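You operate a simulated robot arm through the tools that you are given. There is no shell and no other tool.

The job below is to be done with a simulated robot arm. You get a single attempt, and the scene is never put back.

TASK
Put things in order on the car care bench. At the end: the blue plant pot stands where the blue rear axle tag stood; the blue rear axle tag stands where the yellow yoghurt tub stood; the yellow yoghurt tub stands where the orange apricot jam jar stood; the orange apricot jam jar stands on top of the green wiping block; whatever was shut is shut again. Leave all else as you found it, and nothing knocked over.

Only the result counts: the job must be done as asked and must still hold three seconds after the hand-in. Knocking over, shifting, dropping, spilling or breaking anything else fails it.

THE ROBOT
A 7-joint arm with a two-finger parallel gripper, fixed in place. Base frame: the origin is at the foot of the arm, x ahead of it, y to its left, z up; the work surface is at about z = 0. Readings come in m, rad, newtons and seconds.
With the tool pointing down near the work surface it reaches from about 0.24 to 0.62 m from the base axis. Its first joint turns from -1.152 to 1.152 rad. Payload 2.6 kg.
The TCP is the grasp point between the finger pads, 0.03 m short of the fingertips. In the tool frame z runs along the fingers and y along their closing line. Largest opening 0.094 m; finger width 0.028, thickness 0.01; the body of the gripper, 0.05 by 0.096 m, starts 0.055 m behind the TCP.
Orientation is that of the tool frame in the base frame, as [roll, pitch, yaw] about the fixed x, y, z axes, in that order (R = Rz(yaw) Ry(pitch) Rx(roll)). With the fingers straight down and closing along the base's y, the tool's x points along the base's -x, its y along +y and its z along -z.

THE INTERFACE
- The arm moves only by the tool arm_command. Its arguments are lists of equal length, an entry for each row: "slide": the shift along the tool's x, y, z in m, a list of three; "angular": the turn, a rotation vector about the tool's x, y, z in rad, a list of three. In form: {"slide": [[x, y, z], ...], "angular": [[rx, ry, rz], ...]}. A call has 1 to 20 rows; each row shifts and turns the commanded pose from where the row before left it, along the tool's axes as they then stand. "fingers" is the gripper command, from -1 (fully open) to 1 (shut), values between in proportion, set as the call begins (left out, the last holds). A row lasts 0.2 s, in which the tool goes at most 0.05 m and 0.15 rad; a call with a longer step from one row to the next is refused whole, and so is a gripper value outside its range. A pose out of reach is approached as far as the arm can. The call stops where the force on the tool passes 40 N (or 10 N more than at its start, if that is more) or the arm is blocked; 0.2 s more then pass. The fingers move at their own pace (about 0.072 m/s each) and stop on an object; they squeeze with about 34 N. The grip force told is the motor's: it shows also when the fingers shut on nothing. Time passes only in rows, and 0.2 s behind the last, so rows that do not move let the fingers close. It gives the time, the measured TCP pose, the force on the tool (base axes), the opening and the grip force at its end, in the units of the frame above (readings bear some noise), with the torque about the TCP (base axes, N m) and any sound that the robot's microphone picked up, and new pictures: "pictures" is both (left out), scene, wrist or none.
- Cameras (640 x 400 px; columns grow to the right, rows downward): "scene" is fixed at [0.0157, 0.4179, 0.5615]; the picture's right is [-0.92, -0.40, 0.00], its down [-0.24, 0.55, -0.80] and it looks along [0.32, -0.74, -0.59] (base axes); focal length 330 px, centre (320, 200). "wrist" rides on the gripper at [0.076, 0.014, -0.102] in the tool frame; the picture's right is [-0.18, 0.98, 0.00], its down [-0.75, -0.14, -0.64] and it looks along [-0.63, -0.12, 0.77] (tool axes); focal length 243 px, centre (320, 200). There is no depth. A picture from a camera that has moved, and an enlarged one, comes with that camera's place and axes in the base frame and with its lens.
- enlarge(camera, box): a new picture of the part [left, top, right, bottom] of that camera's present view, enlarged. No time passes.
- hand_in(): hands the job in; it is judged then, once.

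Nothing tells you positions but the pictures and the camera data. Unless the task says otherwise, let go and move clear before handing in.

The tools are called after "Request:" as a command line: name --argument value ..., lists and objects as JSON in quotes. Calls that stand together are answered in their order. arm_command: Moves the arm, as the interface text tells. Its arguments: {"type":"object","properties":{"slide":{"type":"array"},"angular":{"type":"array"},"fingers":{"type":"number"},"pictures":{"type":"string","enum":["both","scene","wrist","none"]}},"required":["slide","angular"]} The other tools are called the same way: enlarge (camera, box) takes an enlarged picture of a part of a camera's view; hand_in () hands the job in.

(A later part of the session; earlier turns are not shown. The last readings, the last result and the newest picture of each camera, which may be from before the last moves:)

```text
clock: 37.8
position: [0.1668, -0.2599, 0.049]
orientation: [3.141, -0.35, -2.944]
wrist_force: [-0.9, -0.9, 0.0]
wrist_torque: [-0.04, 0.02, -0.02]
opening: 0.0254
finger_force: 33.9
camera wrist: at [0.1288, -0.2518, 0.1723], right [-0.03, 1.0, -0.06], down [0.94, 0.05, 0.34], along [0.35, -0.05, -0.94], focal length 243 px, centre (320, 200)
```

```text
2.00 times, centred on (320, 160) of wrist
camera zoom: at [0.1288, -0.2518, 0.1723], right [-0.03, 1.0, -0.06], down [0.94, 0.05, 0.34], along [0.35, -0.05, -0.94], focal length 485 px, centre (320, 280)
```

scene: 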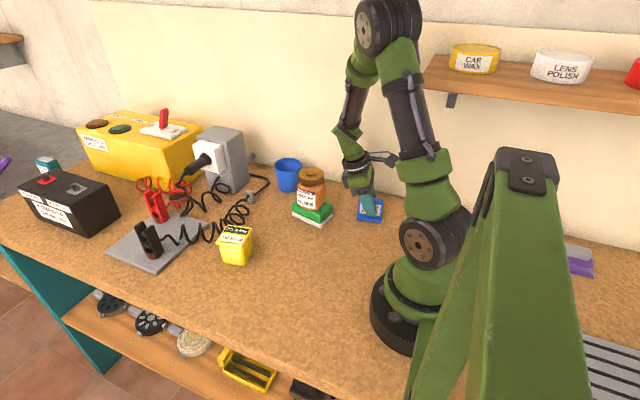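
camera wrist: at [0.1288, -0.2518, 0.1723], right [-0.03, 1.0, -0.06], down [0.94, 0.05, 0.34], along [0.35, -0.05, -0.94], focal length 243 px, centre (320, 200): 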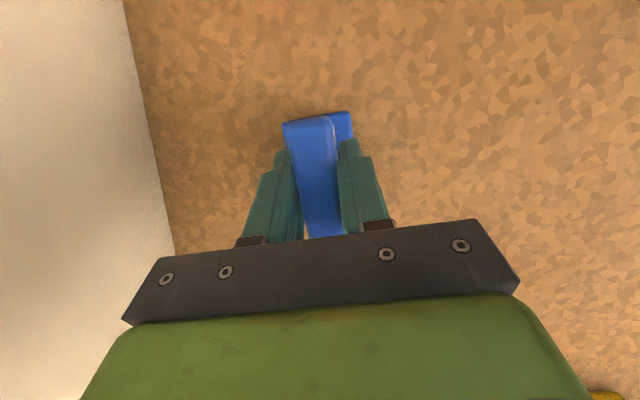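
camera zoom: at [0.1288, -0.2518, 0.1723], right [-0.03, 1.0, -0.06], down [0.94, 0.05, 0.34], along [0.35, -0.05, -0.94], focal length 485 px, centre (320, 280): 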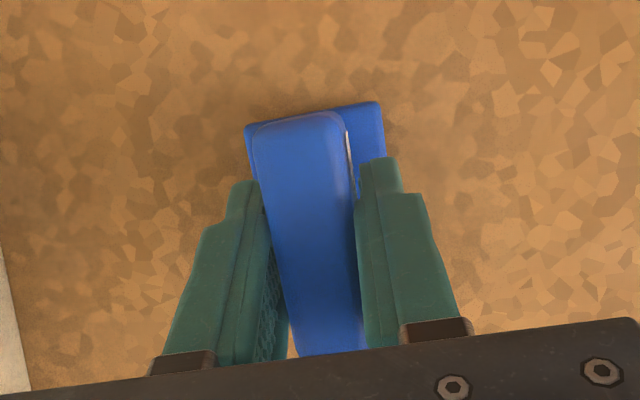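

The tag is gripped at 0.025 m. I'll lift it straight up and check.

Request:
arm_command --slide '[[0.0017, 0, -0.0047], [0.0086, 0, -0.0235], [0.0086, 0, -0.0235], [0.0086, 0, -0.0235], [0, 0, 0]]' --angular '[[0, 0, 0], [0, 0, 0], [0, 0, 0], [0, 0, 0], [0, 0, 0]]'

Request:
enlarge --camera "scene" --box '[320, 110, 420, 200]'

Request:
enlarge --camera "wrist" --box '[220, 60, 420, 260]'

```text
clock: 39.0
position: [0.169, -0.2602, 0.1292]
orientation: [3.142, -0.348, -2.94]
wrist_force: [-0.6, 0.0, -1.1]
wrist_torque: [0.03, 0.04, 0.0]
opening: 0.0252
finger_force: 33.9
camera wrist: at [0.1293, -0.2525, 0.2524], right [-0.03, 1.0, -0.06], down [0.94, 0.05, 0.34], along [0.35, -0.05, -0.94], focal length 243 px, centre (320, 200)
```

scene: 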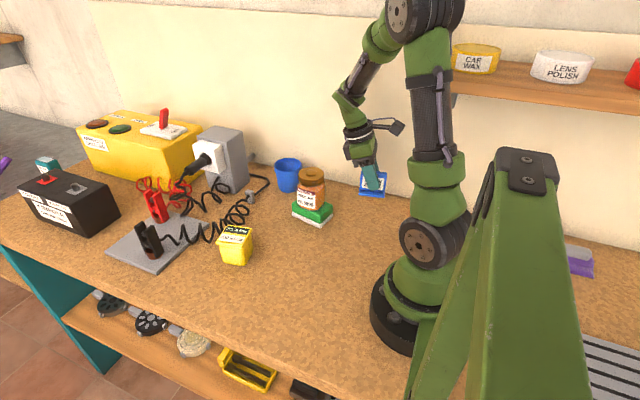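
wrist: 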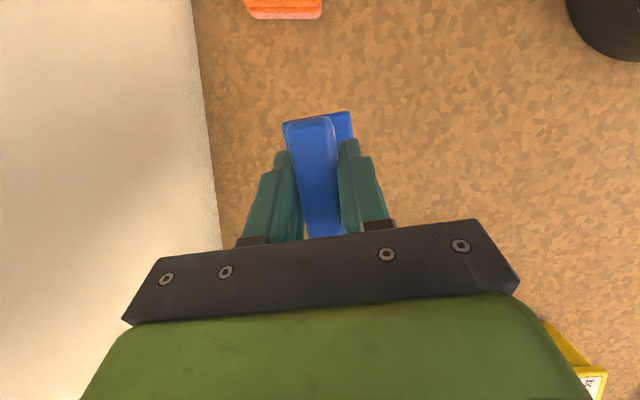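

```text
4.44 times, centred on (370, 155) of scene
camera zoom: at [0.0157, 0.4179, 0.5615], right [-0.92, -0.4, 0.0], down [-0.24, 0.55, -0.8], along [0.32, -0.74, -0.59], focal length 1469 px, centre (98, 400)
```

zoom: 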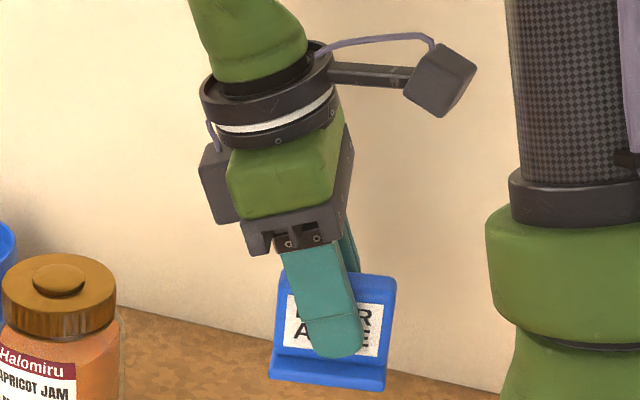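

```text
2.00 times, centred on (320, 160) of wrist
camera zoom: at [0.1293, -0.2525, 0.2524], right [-0.03, 1.0, -0.06], down [0.94, 0.05, 0.34], along [0.35, -0.05, -0.94], focal length 485 px, centre (320, 280)
```

zoom: 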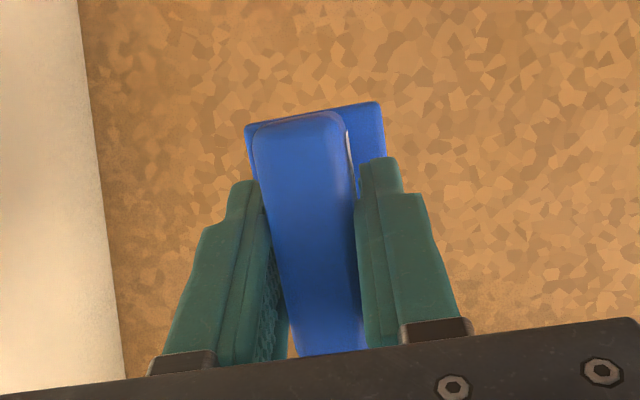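

The tag is held firmly and level. I'll carry it around the jar to the tub's old spot at about (0.287, 0.099).

Request:
arm_command --slide '[[-0.0226, 0.038, -0.0083], [-0.0226, 0.038, -0.0083], [-0.0226, 0.038, -0.0083], [-0.0226, 0.038, -0.0083], [-0.0227, 0.0381, -0.0081], [-0.0162, 0.0348, -0.0059], [-0.0162, 0.0348, -0.0059], [-0.0162, 0.0348, -0.0059], [-0.0162, 0.0347, -0.006], [0, 0, 0]]' --angular '[[0, 0, 0], [0, 0, 0], [0, 0, 0], [0, 0, 0], [0, 0, 0], [0, 0, 0], [0, 0, 0], [0, 0, 0], [0, 0, 0], [0, 0, 0]]'

Request:
enlarge --camera "scene" --box '[200, 200, 320, 320]'

```text
clock: 41.2
position: [0.2878, 0.1025, 0.1287]
orientation: [3.141, -0.35, -2.943]
wrist_force: [-0.1, -0.2, 0.1]
wrist_torque: [0.05, 0.02, 0.01]
opening: 0.0252
finger_force: 34.3
camera wrist: at [0.2492, 0.1099, 0.2517], right [-0.03, 1.0, -0.06], down [0.94, 0.05, 0.34], along [0.35, -0.05, -0.94], focal length 243 px, centre (320, 200)
```

scene: 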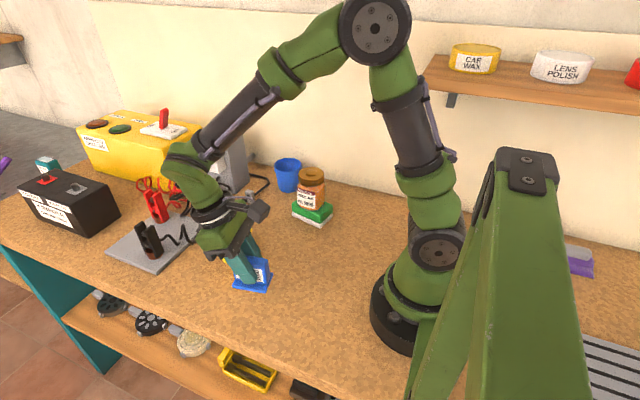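
wrist: 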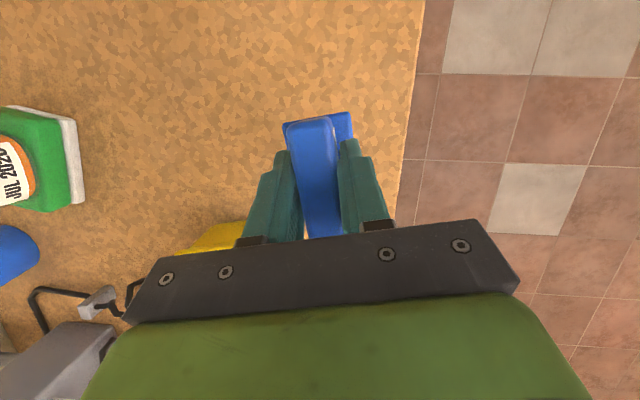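

```text
3.33 times, centred on (260, 260) of scene
camera zoom: at [0.0157, 0.418, 0.5615], right [-0.92, -0.4, 0.0], down [-0.24, 0.55, -0.8], along [0.32, -0.74, -0.59], focal length 1102 px, centre (520, 0)
```

zoom: 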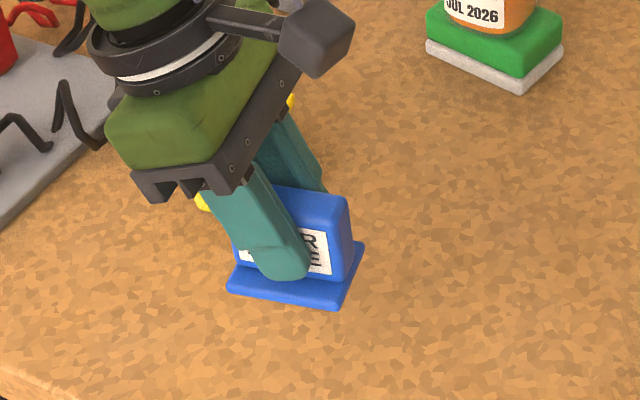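

The tag is over the tub's old spot. I'll lower it in stages to the bench.

Request:
arm_command --slide '[[-0.008, 0, 0.0219], [-0.008, 0, 0.0219], [-0.008, 0, 0.0219], [-0.0017, 0, 0.0047], [0, 0, 0]]' --angular '[[0, 0, 0], [0, 0, 0], [0, 0, 0], [0, 0, 0], [0, 0, 0]]' --pictures "scene"

Request:
enlarge --camera "scene" --box '[200, 220, 320, 330]'

Request:
arm_command --slide '[[-0.0007, 0, 0.0019], [0, 0, 0]]' --angular '[[0, 0, 0], [0, 0, 0]]' --pictures "none"

Request:
arm_command --slide '[[-0.0005, 0, 0.0014], [0, 0, 0]]' --angular '[[0, 0, 0], [0, 0, 0]]' --pictures "none"

```text
clock: 42.4
position: [0.2876, 0.1015, 0.0555]
orientation: [-3.141, -0.352, -2.942]
wrist_force: [0.5, -0.6, 0.1]
wrist_torque: [0.02, -0.03, 0.0]
opening: 0.0254
finger_force: 34.2
```

scene: 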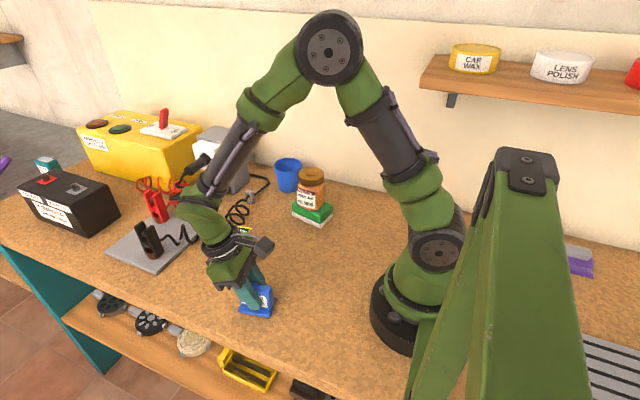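

```text
3.64 times, centred on (260, 275) of scene
camera zoom: at [0.0157, 0.4179, 0.5615], right [-0.92, -0.4, 0.0], down [-0.24, 0.55, -0.8], along [0.32, -0.74, -0.59], focal length 1202 px, centre (538, -73)
```

zoom: 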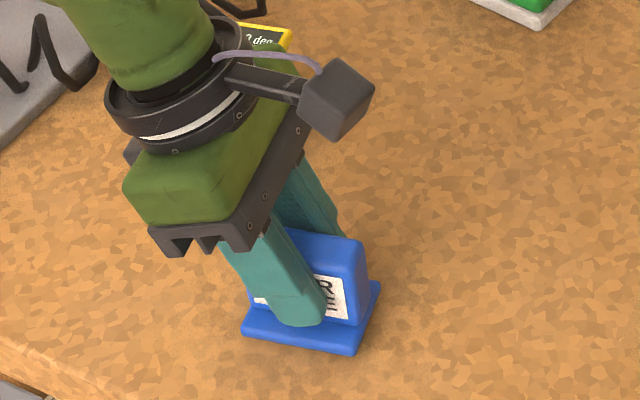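

```text
clock: 43.0
position: [0.2895, 0.0999, 0.0523]
orientation: [3.141, -0.35, -2.941]
wrist_force: [0.0, 0.8, -0.7]
wrist_torque: [0.04, 0.03, 0.03]
opening: 0.0254
finger_force: 34.1
```

```text
clock: 43.6
position: [0.2894, 0.1015, 0.0507]
orientation: [3.14, -0.349, -2.943]
wrist_force: [-0.3, 1.1, 0.4]
wrist_torque: [-0.01, 0.0, -0.01]
opening: 0.0253
finger_force: 34.1
```

The position matches the tub's old footprint to within a couple of millimetres. I continue down by millimetres until contact.

Request:
arm_command --slide '[[-0.0004, 0, 0.001], [0, 0, 0]]' --angular '[[0, 0, 0], [0, 0, 0]]' --pictures "none"

Request:
arm_command --slide '[[-0.0004, 0, 0.001], [0, 0, 0]]' --angular '[[0, 0, 0], [0, 0, 0]]' --pictures "none"

Request:
arm_command --slide '[[-0.0003, 0, 0.0009], [0, 0, 0]]' --angular '[[0, 0, 0], [0, 0, 0]]' --pictures "none"

```text
clock: 44.2
position: [0.2888, 0.1004, 0.0496]
orientation: [-3.141, -0.35, -2.942]
wrist_force: [0.3, 0.2, -0.7]
wrist_torque: [0.03, -0.01, -0.02]
opening: 0.0255
finger_force: 33.8
```

```text
clock: 44.8
position: [0.2907, 0.1008, 0.0495]
orientation: [-3.14, -0.349, -2.942]
wrist_force: [-3.0, -1.0, 17.2]
wrist_torque: [-0.06, 0.22, 0.0]
opening: 0.0255
finger_force: 34.1
```

```text
clock: 45.4
position: [0.2897, 0.1007, 0.0488]
orientation: [-3.141, -0.348, -2.943]
wrist_force: [-2.1, 0.6, 33.7]
wrist_torque: [-0.03, -0.05, 0.01]
opening: 0.025
finger_force: 33.4
```

The tag is on the bench. I'll relieve the pressure, open, and lift away.

Request:
arm_command --slide '[[0.0006, 0, -0.0017], [0, 0, 0]]' --angular '[[0, 0, 0], [0, 0, 0]]' --pictures "none"

Request:
arm_command --slide '[[0, 0, 0], [0, 0, 0], [0, 0, 0], [0, 0, 0]]' --angular '[[0, 0, 0], [0, 0, 0], [0, 0, 0], [0, 0, 0]]' --fingers -1

Request:
enlarge --camera "scene" --box '[200, 220, 320, 330]'

```text
clock: 46.0
position: [0.2878, 0.101, 0.0485]
orientation: [-3.141, -0.354, -2.94]
wrist_force: [1.6, -0.3, 3.7]
wrist_torque: [0.02, -0.15, 0.02]
opening: 0.0255
finger_force: 33.9
```

```text
clock: 47.0
position: [0.2886, 0.0997, 0.0499]
orientation: [3.142, -0.348, -2.942]
wrist_force: [0.1, 0.3, 0.0]
wrist_torque: [-0.01, 0.0, -0.02]
opening: 0.0943
finger_force: 0.1
camera wrist: at [0.2495, 0.1085, 0.1721], right [-0.03, 1.0, -0.06], down [0.94, 0.05, 0.34], along [0.35, -0.05, -0.94], focal length 243 px, centre (320, 200)
```

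scene: 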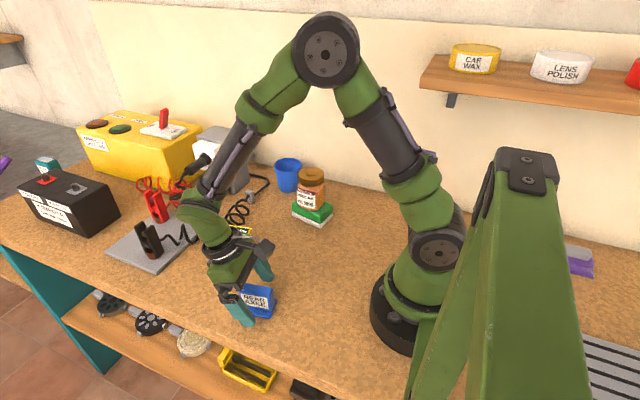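
wrist: 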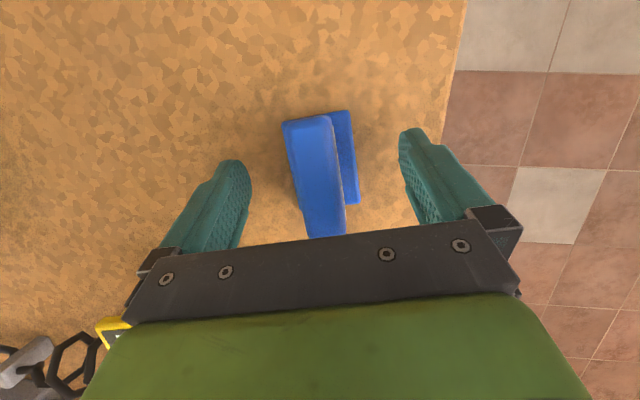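

```text
3.64 times, centred on (260, 275) of scene
camera zoom: at [0.0157, 0.4179, 0.5615], right [-0.92, -0.4, 0.0], down [-0.24, 0.55, -0.8], along [0.32, -0.74, -0.59], focal length 1202 px, centre (538, -73)
```

zoom: 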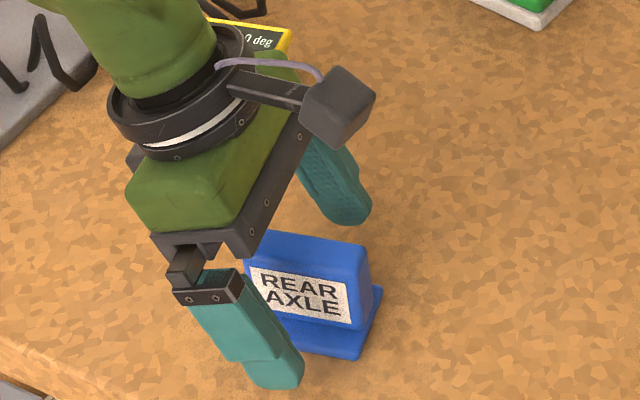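

The tag stands on its own at the tub's old place. I'll rise clear and go over to hover above the blue pot near (0.425, -0.295), keeping the same tilt.

Request:
arm_command --slide '[[0.0034, 0, -0.0094], [0.0111, 0, -0.0305], [0.0111, 0, -0.0305], [0.0111, 0, -0.0305], [0.0111, 0, -0.0305], [0, 0, 0]]' --angular '[[0, 0, 0], [0, 0, 0], [0, 0, 0], [0, 0, 0], [0, 0, 0], [0, 0, 0]]'

Request:
arm_command --slide '[[-0.005, -0.0454, -0.0042], [-0.005, -0.0454, -0.0042], [-0.005, -0.0454, -0.0042], [-0.005, -0.0454, -0.0042], [-0.005, -0.0454, -0.0042], [-0.005, -0.0454, -0.0042], [-0.005, -0.0454, -0.0042], [-0.005, -0.0454, -0.0042], [-0.005, -0.0454, -0.0042], [0, 0, 0]]' --angular '[[0, 0, 0], [0, 0, 0], [0, 0, 0], [0, 0, 0], [0, 0, 0], [0, 0, 0], [0, 0, 0], [0, 0, 0], [0, 0, 0], [0, 0, 0]]'

Request:
enlarge --camera "wrist" --box '[220, 20, 420, 220]'

Request:
enlarge --camera "scene" --box '[195, 120, 315, 320]'

```text
clock: 48.4
position: [0.2886, 0.1023, 0.1904]
orientation: [3.141, -0.35, -2.942]
wrist_force: [0.4, 0.5, -0.9]
wrist_torque: [-0.02, -0.01, -0.02]
opening: 0.0941
finger_force: 0.1
camera wrist: at [0.25, 0.1093, 0.3127], right [-0.03, 1.0, -0.06], down [0.94, 0.05, 0.34], along [0.35, -0.05, -0.94], focal length 243 px, centre (320, 200)
```

scene: 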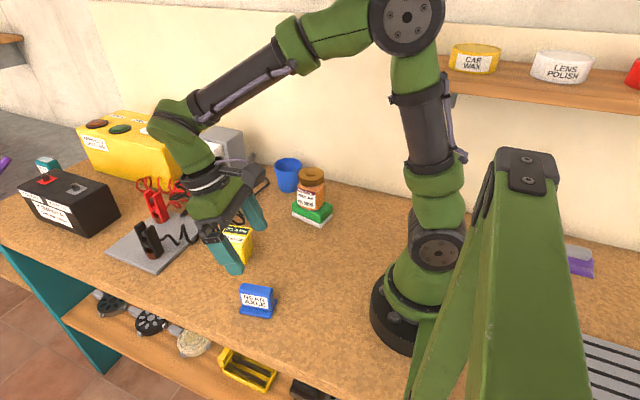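
wrist: 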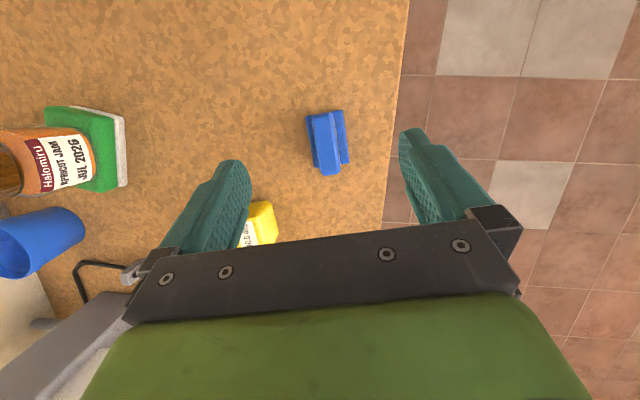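

```text
clock: 50.6
position: [0.4233, -0.2912, 0.2099]
orientation: [3.14, -0.35, -2.941]
wrist_force: [0.3, 0.4, -0.4]
wrist_torque: [0.01, -0.02, -0.01]
opening: 0.0941
finger_force: 0.1
camera wrist: at [0.3842, -0.2834, 0.3317], right [-0.03, 1.0, -0.06], down [0.94, 0.05, 0.34], along [0.35, -0.05, -0.94], focal length 243 px, centre (320, 200)
```

scene: 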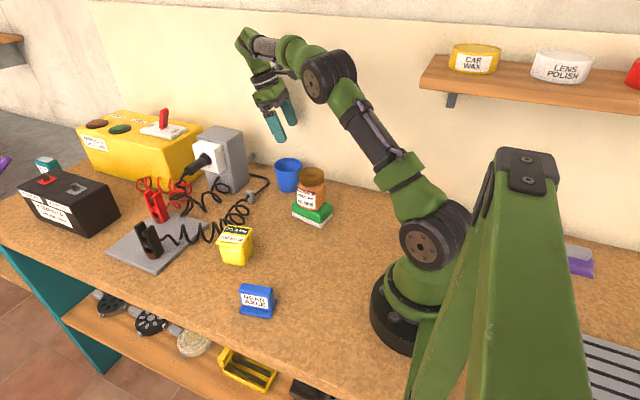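
wrist: 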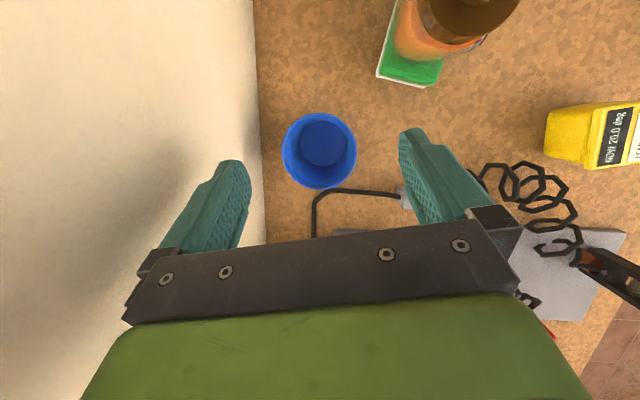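

```text
2.00 times, centred on (320, 120) of wrist
camera zoom: at [0.3842, -0.2834, 0.3317], right [-0.03, 1.0, -0.06], down [0.94, 0.05, 0.34], along [0.35, -0.05, -0.94], focal length 485 px, centre (320, 360)
```

zoom: 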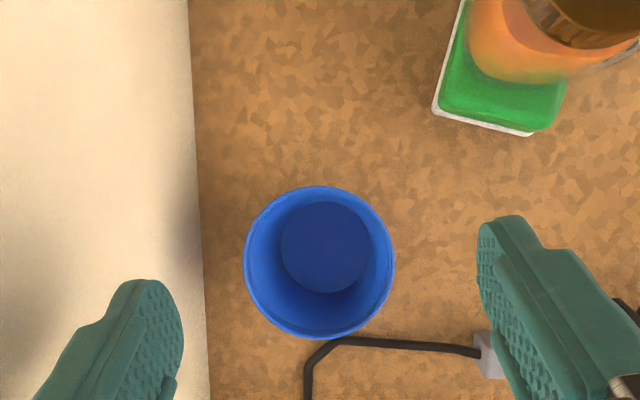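

```text
2.00 times, centred on (255, 220) of scene
camera zoom: at [0.0157, 0.4179, 0.5615], right [-0.92, -0.4, 0.0], down [-0.24, 0.55, -0.8], along [0.32, -0.74, -0.59], focal length 661 px, centre (450, 160)
```

zoom: 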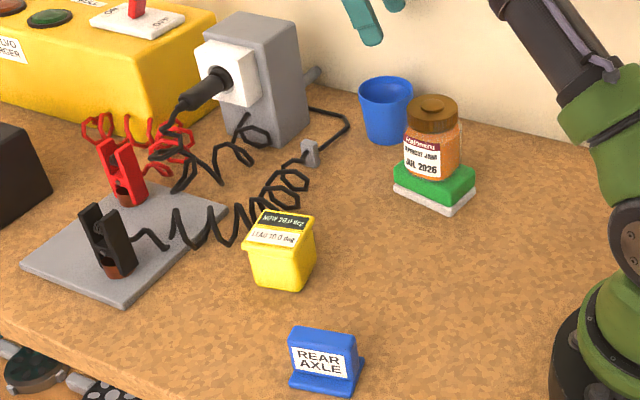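

The top-down view shows the pot's rim centred about 9 mm toward -y of the TCP, with a diameter of about 0.077. I'll shift and descend to just above the rim.

Request:
arm_command --slide '[[-0.0087, -0.0029, 0.0254], [-0.0087, -0.0029, 0.0254], [-0.0086, -0.0028, 0.0255], [0, 0, 0]]' --angular '[[0, 0, 0], [0, 0, 0], [0, 0, 0], [0, 0, 0]]' --fingers -1

Request:
enlarge --camera "wrist" --box '[200, 20, 440, 260]'

Request:
enlarge --camera "scene" --box '[220, 90, 340, 210]'

```text
clock: 51.6
position: [0.4225, -0.2987, 0.1281]
orientation: [3.14, -0.349, -2.943]
wrist_force: [-0.1, -0.2, -0.6]
wrist_torque: [-0.02, 0.03, 0.0]
opening: 0.0942
finger_force: 0.0
camera wrist: at [0.3837, -0.2908, 0.2514], right [-0.03, 1.0, -0.06], down [0.94, 0.05, 0.35], along [0.35, -0.05, -0.94], focal length 243 px, centre (320, 200)
```

scene: 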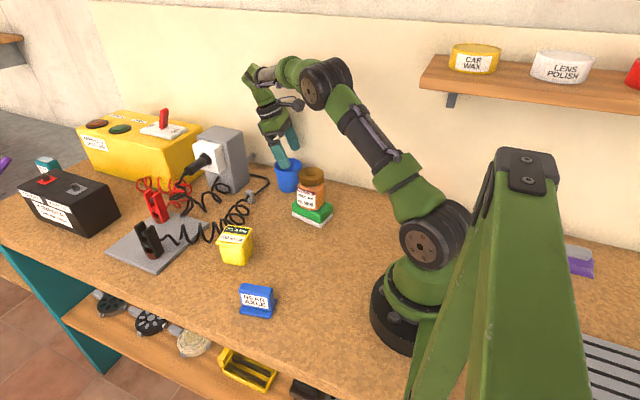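
wrist: 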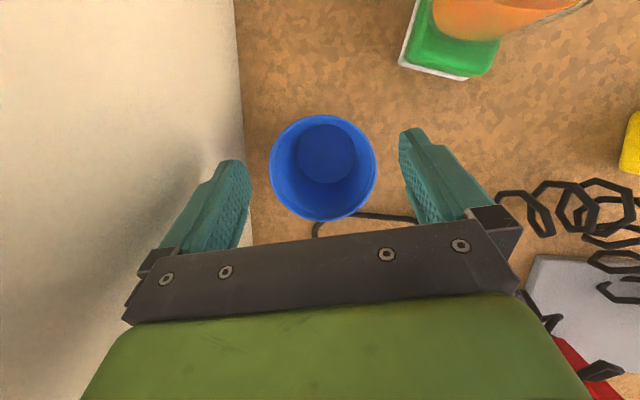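

```text
1.67 times, centred on (320, 140) of wrist
camera zoom: at [0.3837, -0.2908, 0.2514], right [-0.03, 1.0, -0.06], down [0.94, 0.05, 0.35], along [0.35, -0.05, -0.94], focal length 404 px, centre (320, 300)
```

zoom: 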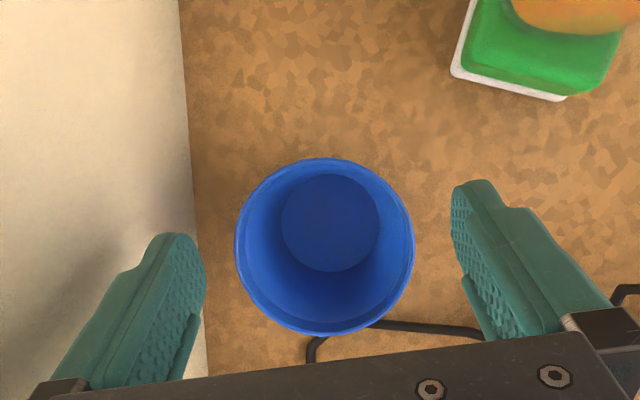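

```text
3.33 times, centred on (280, 150) of scene
camera zoom: at [0.0157, 0.4179, 0.5615], right [-0.92, -0.4, 0.0], down [-0.24, 0.55, -0.8], along [0.32, -0.74, -0.59], focal length 1102 px, centre (453, 367)
```

zoom: 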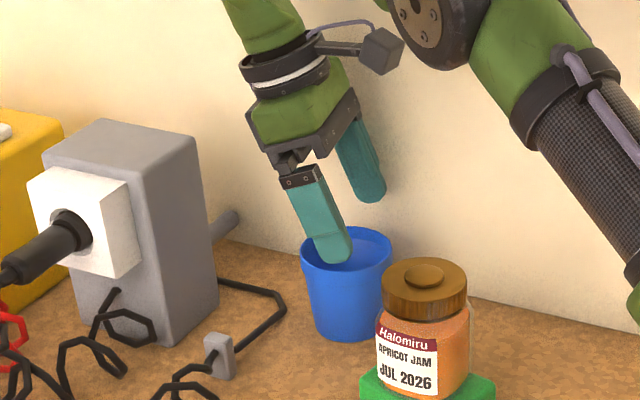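

Centred within about 1 mm and clear on both sides. I'm descending so the pads straddle the rim, then closing.

Request:
arm_command --slide '[[-0.0068, -0.0004, 0.0188], [-0.0068, -0.0003, 0.0188], [-0.0068, -0.0003, 0.0188], [0, 0, 0]]' --angular '[[0, 0, 0], [0, 0, 0], [0, 0, 0], [0, 0, 0]]' --fingers -1

Request:
enlarge --camera "wrist" --box '[200, 20, 440, 260]'

Request:
enlarge --camera "scene" --box '[220, 90, 340, 210]'

```text
clock: 52.6
position: [0.4243, -0.2988, 0.0675]
orientation: [-3.141, -0.351, -2.942]
wrist_force: [-0.3, 0.2, 0.7]
wrist_torque: [-0.03, -0.02, 0.01]
opening: 0.0939
finger_force: 0.1
camera wrist: at [0.3854, -0.2914, 0.1921], right [-0.03, 1.0, -0.06], down [0.94, 0.05, 0.34], along [0.35, -0.05, -0.94], focal length 243 px, centre (320, 200)
```

scene: 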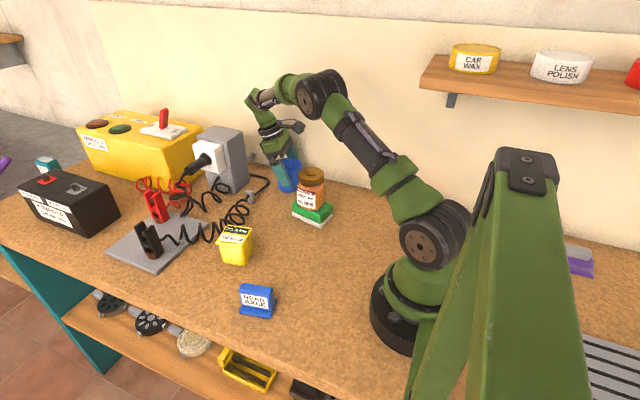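
wrist: 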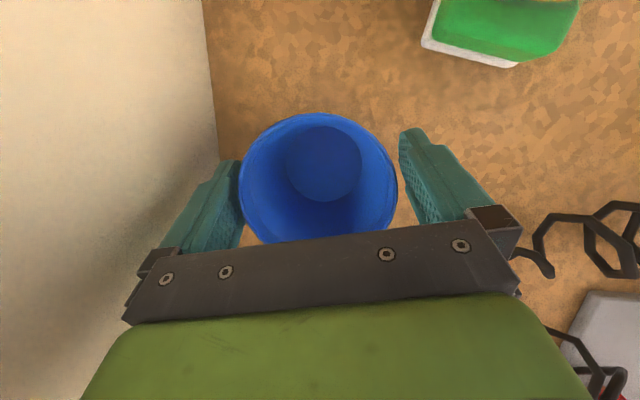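

```text
1.67 times, centred on (320, 140) of wrist
camera zoom: at [0.3854, -0.2914, 0.1921], right [-0.03, 1.0, -0.06], down [0.94, 0.05, 0.34], along [0.35, -0.05, -0.94], focal length 404 px, centre (320, 300)
```

zoom: 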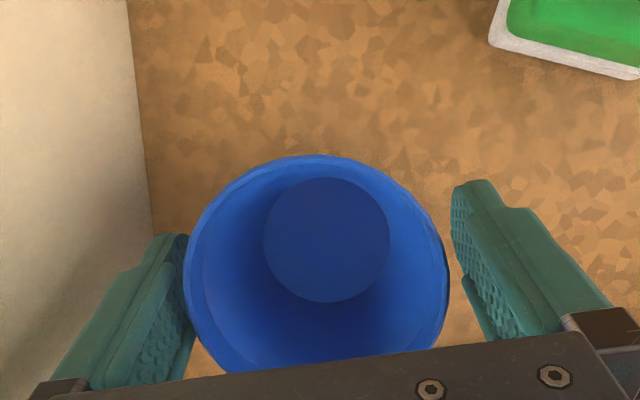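

```text
3.33 times, centred on (280, 150) of scene
camera zoom: at [0.0157, 0.4179, 0.5615], right [-0.92, -0.4, 0.0], down [-0.24, 0.55, -0.8], along [0.32, -0.74, -0.59], focal length 1102 px, centre (453, 367)
```

zoom: 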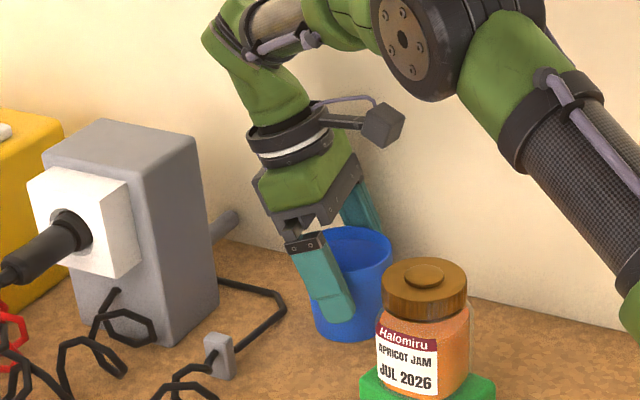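

The pot is centred between the pads with nothing touching. I'm closing on the rim.

Request:
arm_command --slide '[[0, 0, 0], [0, 0, 0], [0, 0, 0], [0, 0, 0]]' --angular '[[0, 0, 0], [0, 0, 0], [0, 0, 0], [0, 0, 0]]' --fingers 1

Request:
enlarge --camera "scene" --box '[220, 90, 340, 210]'

Request:
enlarge --camera "wrist" --box '[200, 20, 440, 260]'

```text
clock: 53.6
position: [0.4245, -0.2991, 0.0702]
orientation: [3.141, -0.351, -2.943]
wrist_force: [0.0, -0.2, 0.0]
wrist_torque: [-0.01, -0.03, 0.01]
opening: 0.0786
finger_force: 34.2
camera wrist: at [0.3854, -0.2913, 0.1925], right [-0.03, 1.0, -0.06], down [0.94, 0.05, 0.34], along [0.35, -0.05, -0.94], focal length 243 px, centre (320, 200)
```

scene: 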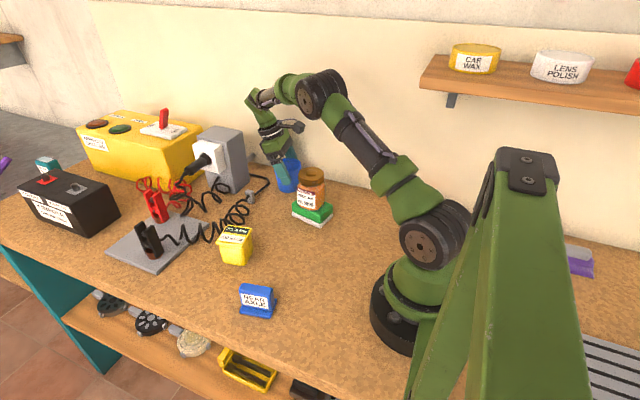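
wrist: 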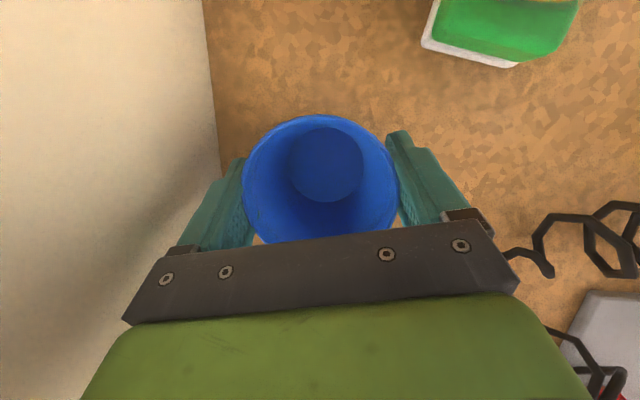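

```text
3.33 times, centred on (280, 150) of scene
camera zoom: at [0.0157, 0.4179, 0.5615], right [-0.92, -0.4, 0.0], down [-0.24, 0.55, -0.8], along [0.32, -0.74, -0.59], focal length 1102 px, centre (453, 367)
```

zoom: 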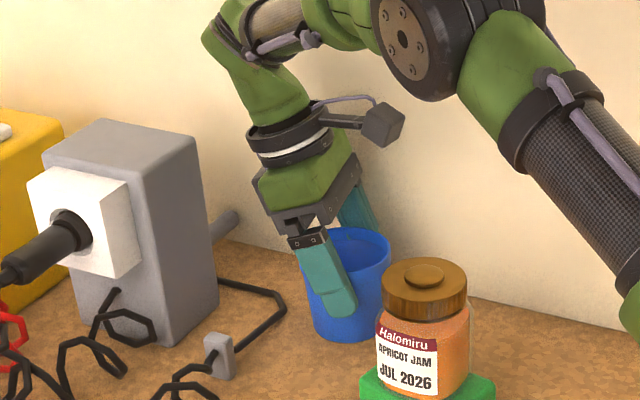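

```text
1.67 times, centred on (320, 140) of wrist
camera zoom: at [0.3854, -0.2913, 0.1925], right [-0.03, 1.0, -0.06], down [0.94, 0.05, 0.34], along [0.35, -0.05, -0.94], focal length 404 px, centre (320, 300)
```

zoom: 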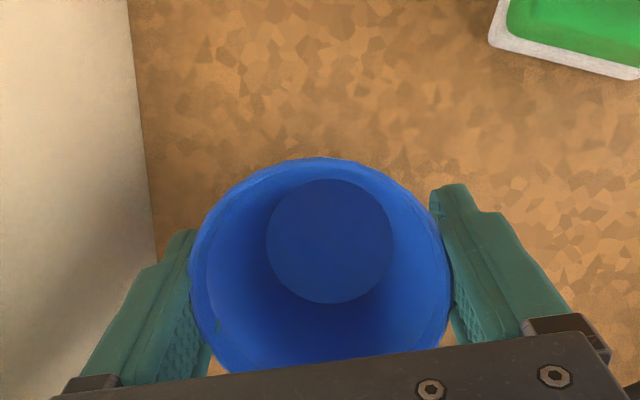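

The pot is gripped at 0.0786 m. I'll lift it vertically, starting gently.

Request:
arm_command --slide '[[0.0017, 0, -0.0047], [0.0052, 0, -0.0141], [0, 0, 0]]' --angular '[[0, 0, 0], [0, 0, 0], [0, 0, 0]]'

Request:
enlarge --camera "scene" --box '[220, 90, 340, 210]'

```text
clock: 54.4
position: [0.4236, -0.2999, 0.0889]
orientation: [3.141, -0.351, -2.94]
wrist_force: [0.3, -0.1, -1.1]
wrist_torque: [0.02, 0.01, -0.01]
opening: 0.0785
finger_force: 34.1
camera wrist: at [0.3849, -0.2919, 0.2127], right [-0.03, 1.0, -0.06], down [0.94, 0.05, 0.34], along [0.35, -0.05, -0.94], focal length 243 px, centre (320, 200)
```

scene: 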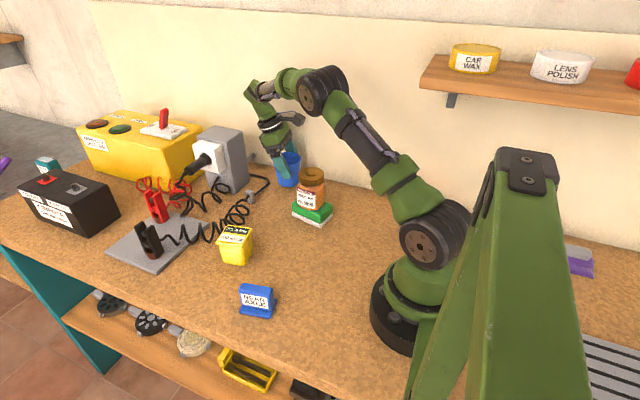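
wrist: 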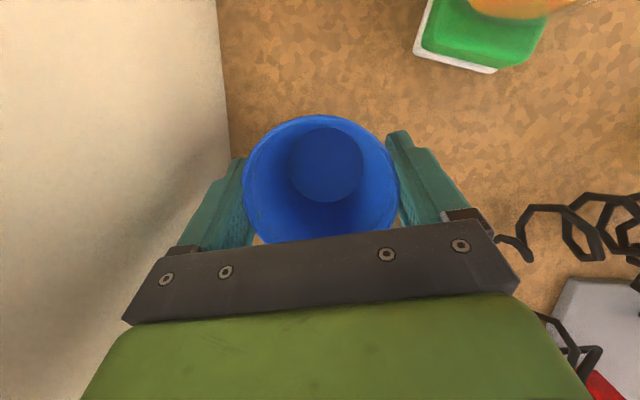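

```text
3.33 times, centred on (280, 150) of scene
camera zoom: at [0.0157, 0.4179, 0.5615], right [-0.92, -0.4, 0.0], down [-0.24, 0.55, -0.8], along [0.32, -0.74, -0.59], focal length 1102 px, centre (453, 367)
```

zoom: 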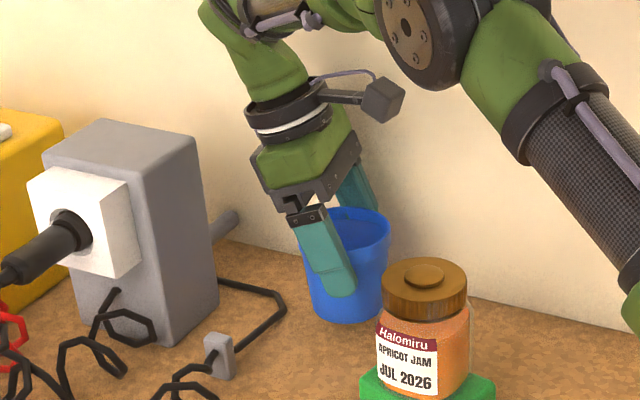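

The pot hangs upright. I'll raise it above jar-top height, then traverse behind the jar to the tag's old spot at about (0.166, -0.262).

Request:
arm_command --slide '[[0.0124, 0, -0.0341], [0.0124, 0, -0.0341], [0.0124, 0, -0.0341], [0.0125, 0, -0.0339], [0, 0, 0]]' --angular '[[0, 0, 0], [0, 0, 0], [0, 0, 0], [0, 0, 0], [0, 0, 0]]' --pictures "scene"

Request:
arm_command --slide '[[0.0385, 0.0147, 0.01405], [0.0385, 0.0147, 0.01405], [0.0385, 0.0147, 0.01405], [0.0385, 0.0147, 0.01405], [0.0385, 0.0147, 0.01405], [0.0384, 0.0149, 0.01405], [0, 0, 0]]' --angular '[[0, 0, 0], [0, 0, 0], [0, 0, 0], [0, 0, 0], [0, 0, 0], [0, 0, 0], [0, 0, 0]]'

```text
clock: 55.6
position: [0.4256, -0.2979, 0.2328]
orientation: [3.141, -0.348, -2.94]
wrist_force: [0.5, 0.4, -0.6]
wrist_torque: [0.01, 0.01, 0.0]
opening: 0.0786
finger_force: 33.9
```

scene: 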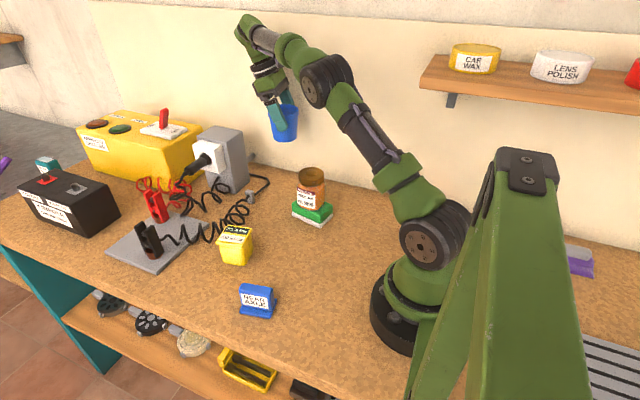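

```text
clock: 57.2
position: [0.166, -0.2608, 0.2341]
orientation: [3.141, -0.35, -2.94]
wrist_force: [0.3, -1.1, -0.5]
wrist_torque: [0.01, -0.03, 0.0]
opening: 0.0787
finger_force: 33.9
camera wrist: at [0.1265, -0.2536, 0.3568], right [-0.03, 1.0, -0.06], down [0.94, 0.05, 0.34], along [0.35, -0.05, -0.94], focal length 243 px, centre (320, 200)
```

scene: 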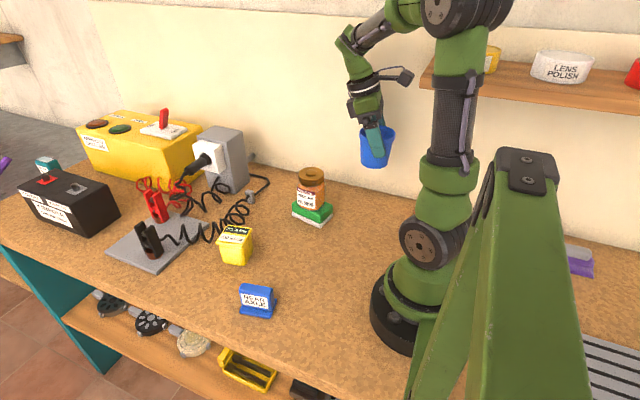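
wrist: 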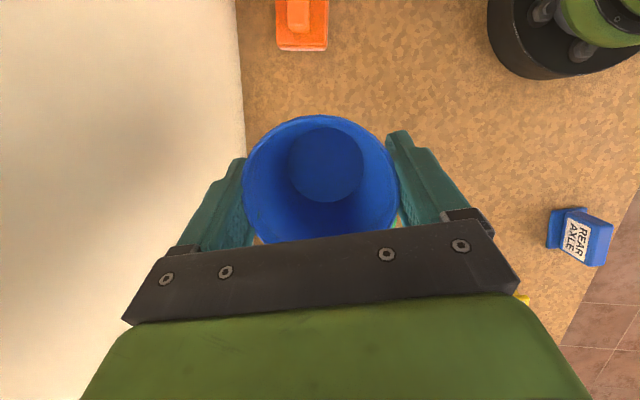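

The pot is over the tag's old spot with everything clear. I'll lower it to about 1 cm above the bench.

Request:
arm_command --slide '[[-0.0106, 0, 0.0291], [-0.0106, 0, 0.0291], [-0.0106, 0, 0.0291], [-0.0106, 0, 0.0291], [-0.0103, 0, 0.0283], [0, 0, 0]]' --angular '[[0, 0, 0], [0, 0, 0], [0, 0, 0], [0, 0, 0], [0, 0, 0], [0, 0, 0]]'

Request:
enlarge --camera "scene" --box '[310, 120, 430, 230]'

```text
clock: 58.6
position: [0.1644, -0.2587, 0.0772]
orientation: [-3.141, -0.349, -2.943]
wrist_force: [-0.4, 0.0, -1.2]
wrist_torque: [0.01, 0.02, 0.03]
opening: 0.0786
finger_force: 33.8
camera wrist: at [0.1257, -0.2519, 0.2014], right [-0.03, 1.0, -0.06], down [0.94, 0.05, 0.34], along [0.35, -0.05, -0.94], focal length 243 px, centre (320, 200)
```

scene: 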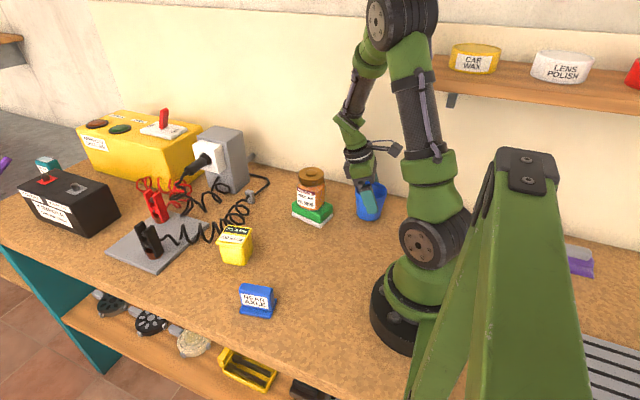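
wrist: 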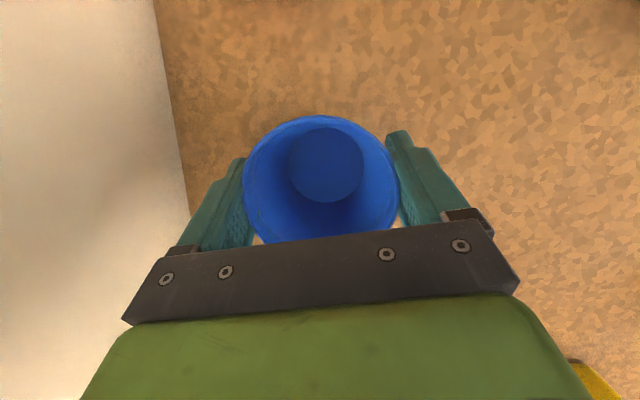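

```text
3.64 times, centred on (370, 175) of scene
camera zoom: at [0.0157, 0.4179, 0.5615], right [-0.92, -0.4, 0.0], down [-0.24, 0.55, -0.8], along [0.32, -0.74, -0.59], focal length 1202 px, centre (138, 291)
```

zoom: 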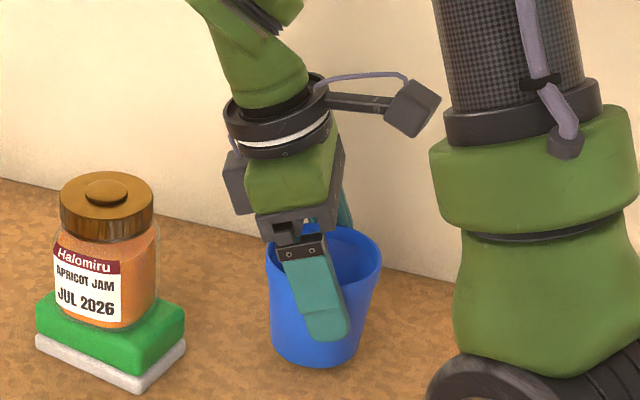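

The pot is about 1 cm up, within a few millimetres of the tag's old centre. I'll shift 2 mm toward the wall and lower by millimetres to contact.

Request:
arm_command --slide '[[-0.001, -0.001, 0.0035], [-0.001, -0.001, 0.0032], [0, 0, 0]]' --angular '[[0, 0, 0], [0, 0, 0], [0, 0, 0]]' --pictures "none"

Request:
arm_command --slide '[[-0.0005, 0, 0.0014], [0, 0, 0]]' --angular '[[0, 0, 0], [0, 0, 0]]' --pictures "none"

Request:
arm_command --slide '[[-0.0003, 0, 0.0009], [0, 0, 0]]' --angular '[[0, 0, 0], [0, 0, 0]]' --pictures "none"

```text
clock: 59.4
position: [0.1647, -0.2613, 0.0724]
orientation: [-3.142, -0.348, -2.943]
wrist_force: [-0.7, 0.8, -0.3]
wrist_torque: [0.01, 0.0, 0.04]
opening: 0.0786
finger_force: 34.2
```

```text
clock: 60.0
position: [0.1647, -0.2613, 0.071]
orientation: [3.141, -0.347, -2.944]
wrist_force: [0.1, -0.3, -0.4]
wrist_torque: [0.02, -0.01, 0.01]
opening: 0.0785
finger_force: 34.1
```

```text
clock: 60.6
position: [0.1661, -0.2625, 0.0705]
orientation: [3.14, -0.349, -2.942]
wrist_force: [-0.3, 0.8, -0.2]
wrist_torque: [-0.02, 0.0, -0.04]
opening: 0.0782
finger_force: 34.3
```

Request:
arm_command --slide '[[-0.0003, 0, 0.0009], [0, 0, 0]]' --angular '[[0, 0, 0], [0, 0, 0]]' --pictures "none"

```text
clock: 61.2
position: [0.1646, -0.2613, 0.0701]
orientation: [-3.141, -0.348, -2.941]
wrist_force: [-1.0, 0.8, -0.2]
wrist_torque: [0.02, -0.03, 0.05]
opening: 0.0781
finger_force: 33.5
```

The pot is almost at the bench, with no contact force yet. I'll step another millimetre.

Request:
arm_command --slide '[[-0.0003, 0, 0.0009], [0, 0, 0]]' --angular '[[0, 0, 0], [0, 0, 0]]' --pictures "none"

```text
clock: 61.8
position: [0.1658, -0.2629, 0.0683]
orientation: [-3.141, -0.35, -2.942]
wrist_force: [-5.9, 2.9, 21.4]
wrist_torque: [0.35, 0.07, 0.15]
opening: 0.0776
finger_force: 33.9
```

Contact. I'll ease off, release, and check that the pot stands.

Request:
arm_command --slide '[[0.0003, 0, -0.0009], [0, 0, 0]]' --angular '[[0, 0, 0], [0, 0, 0]]' --pictures "none"

Request:
arm_command --slide '[[0, 0, 0], [0, 0, 0], [0, 0, 0], [0, 0, 0]]' --angular '[[0, 0, 0], [0, 0, 0], [0, 0, 0], [0, 0, 0]]' --fingers -1

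Request:
enlarge --camera "scene" --box '[310, 120, 430, 230]'

Request:
enlarge --camera "wrist" --box '[200, 20, 440, 260]'

```text
clock: 62.4
position: [0.1657, -0.2626, 0.0696]
orientation: [3.141, -0.35, -2.941]
wrist_force: [-1.5, -1.8, 3.5]
wrist_torque: [-0.06, -0.05, -0.01]
opening: 0.0769
finger_force: 34.2
```

```text
clock: 63.4
position: [0.1654, -0.2627, 0.07]
orientation: [-3.142, -0.35, -2.942]
wrist_force: [0.1, -1.6, 0.1]
wrist_torque: [-0.01, -0.02, 0.0]
opening: 0.0943
finger_force: 0.0
camera wrist: at [0.1266, -0.2551, 0.1925], right [-0.03, 1.0, -0.06], down [0.94, 0.05, 0.34], along [0.35, -0.05, -0.94], focal length 243 px, centre (320, 200)
```

scene: 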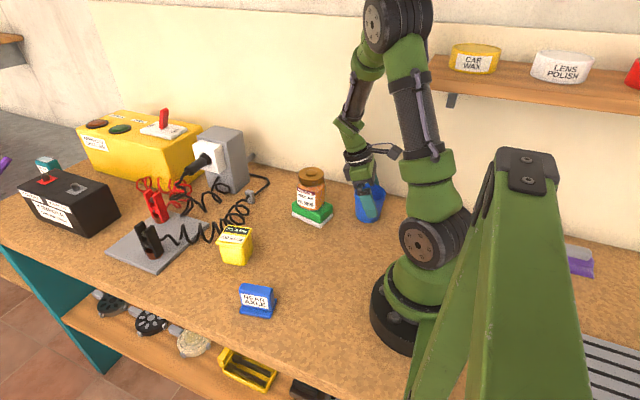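
wrist: 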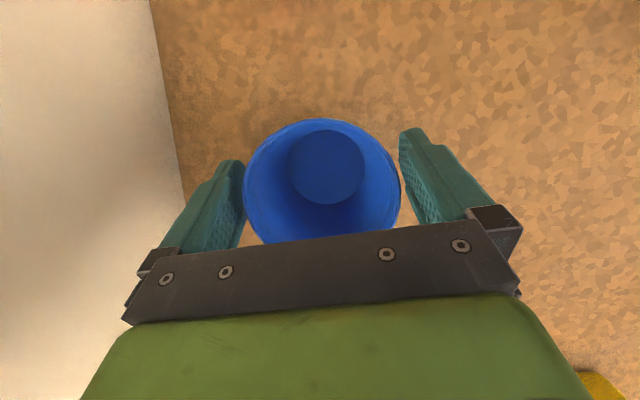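

```text
3.64 times, centred on (370, 175) of scene
camera zoom: at [0.0157, 0.4179, 0.5615], right [-0.92, -0.4, 0.0], down [-0.24, 0.55, -0.8], along [0.32, -0.74, -0.59], focal length 1202 px, centre (138, 291)
```

zoom: 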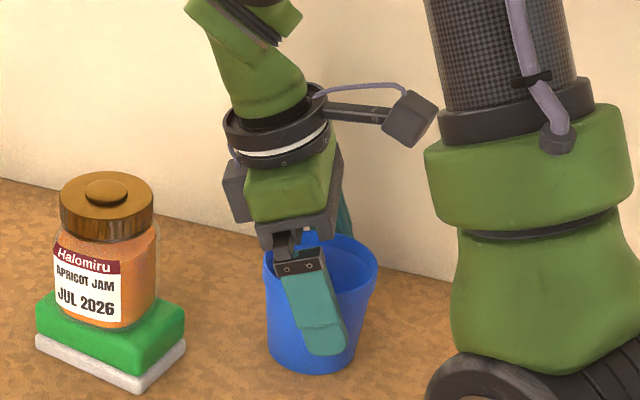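

```text
1.67 times, centred on (320, 140) of wrist
camera zoom: at [0.1266, -0.2551, 0.1925], right [-0.03, 1.0, -0.06], down [0.94, 0.05, 0.34], along [0.35, -0.05, -0.94], focal length 404 px, centre (320, 300)
```

zoom: 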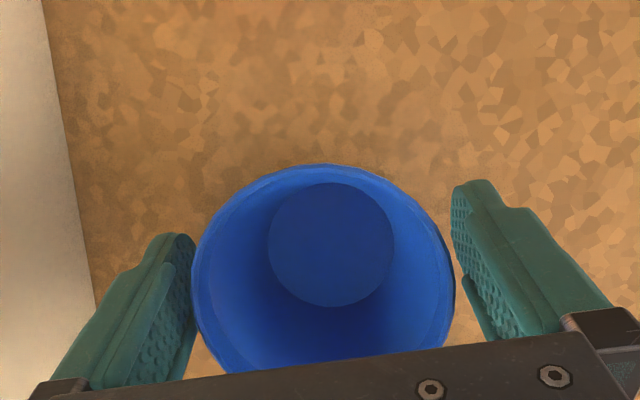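

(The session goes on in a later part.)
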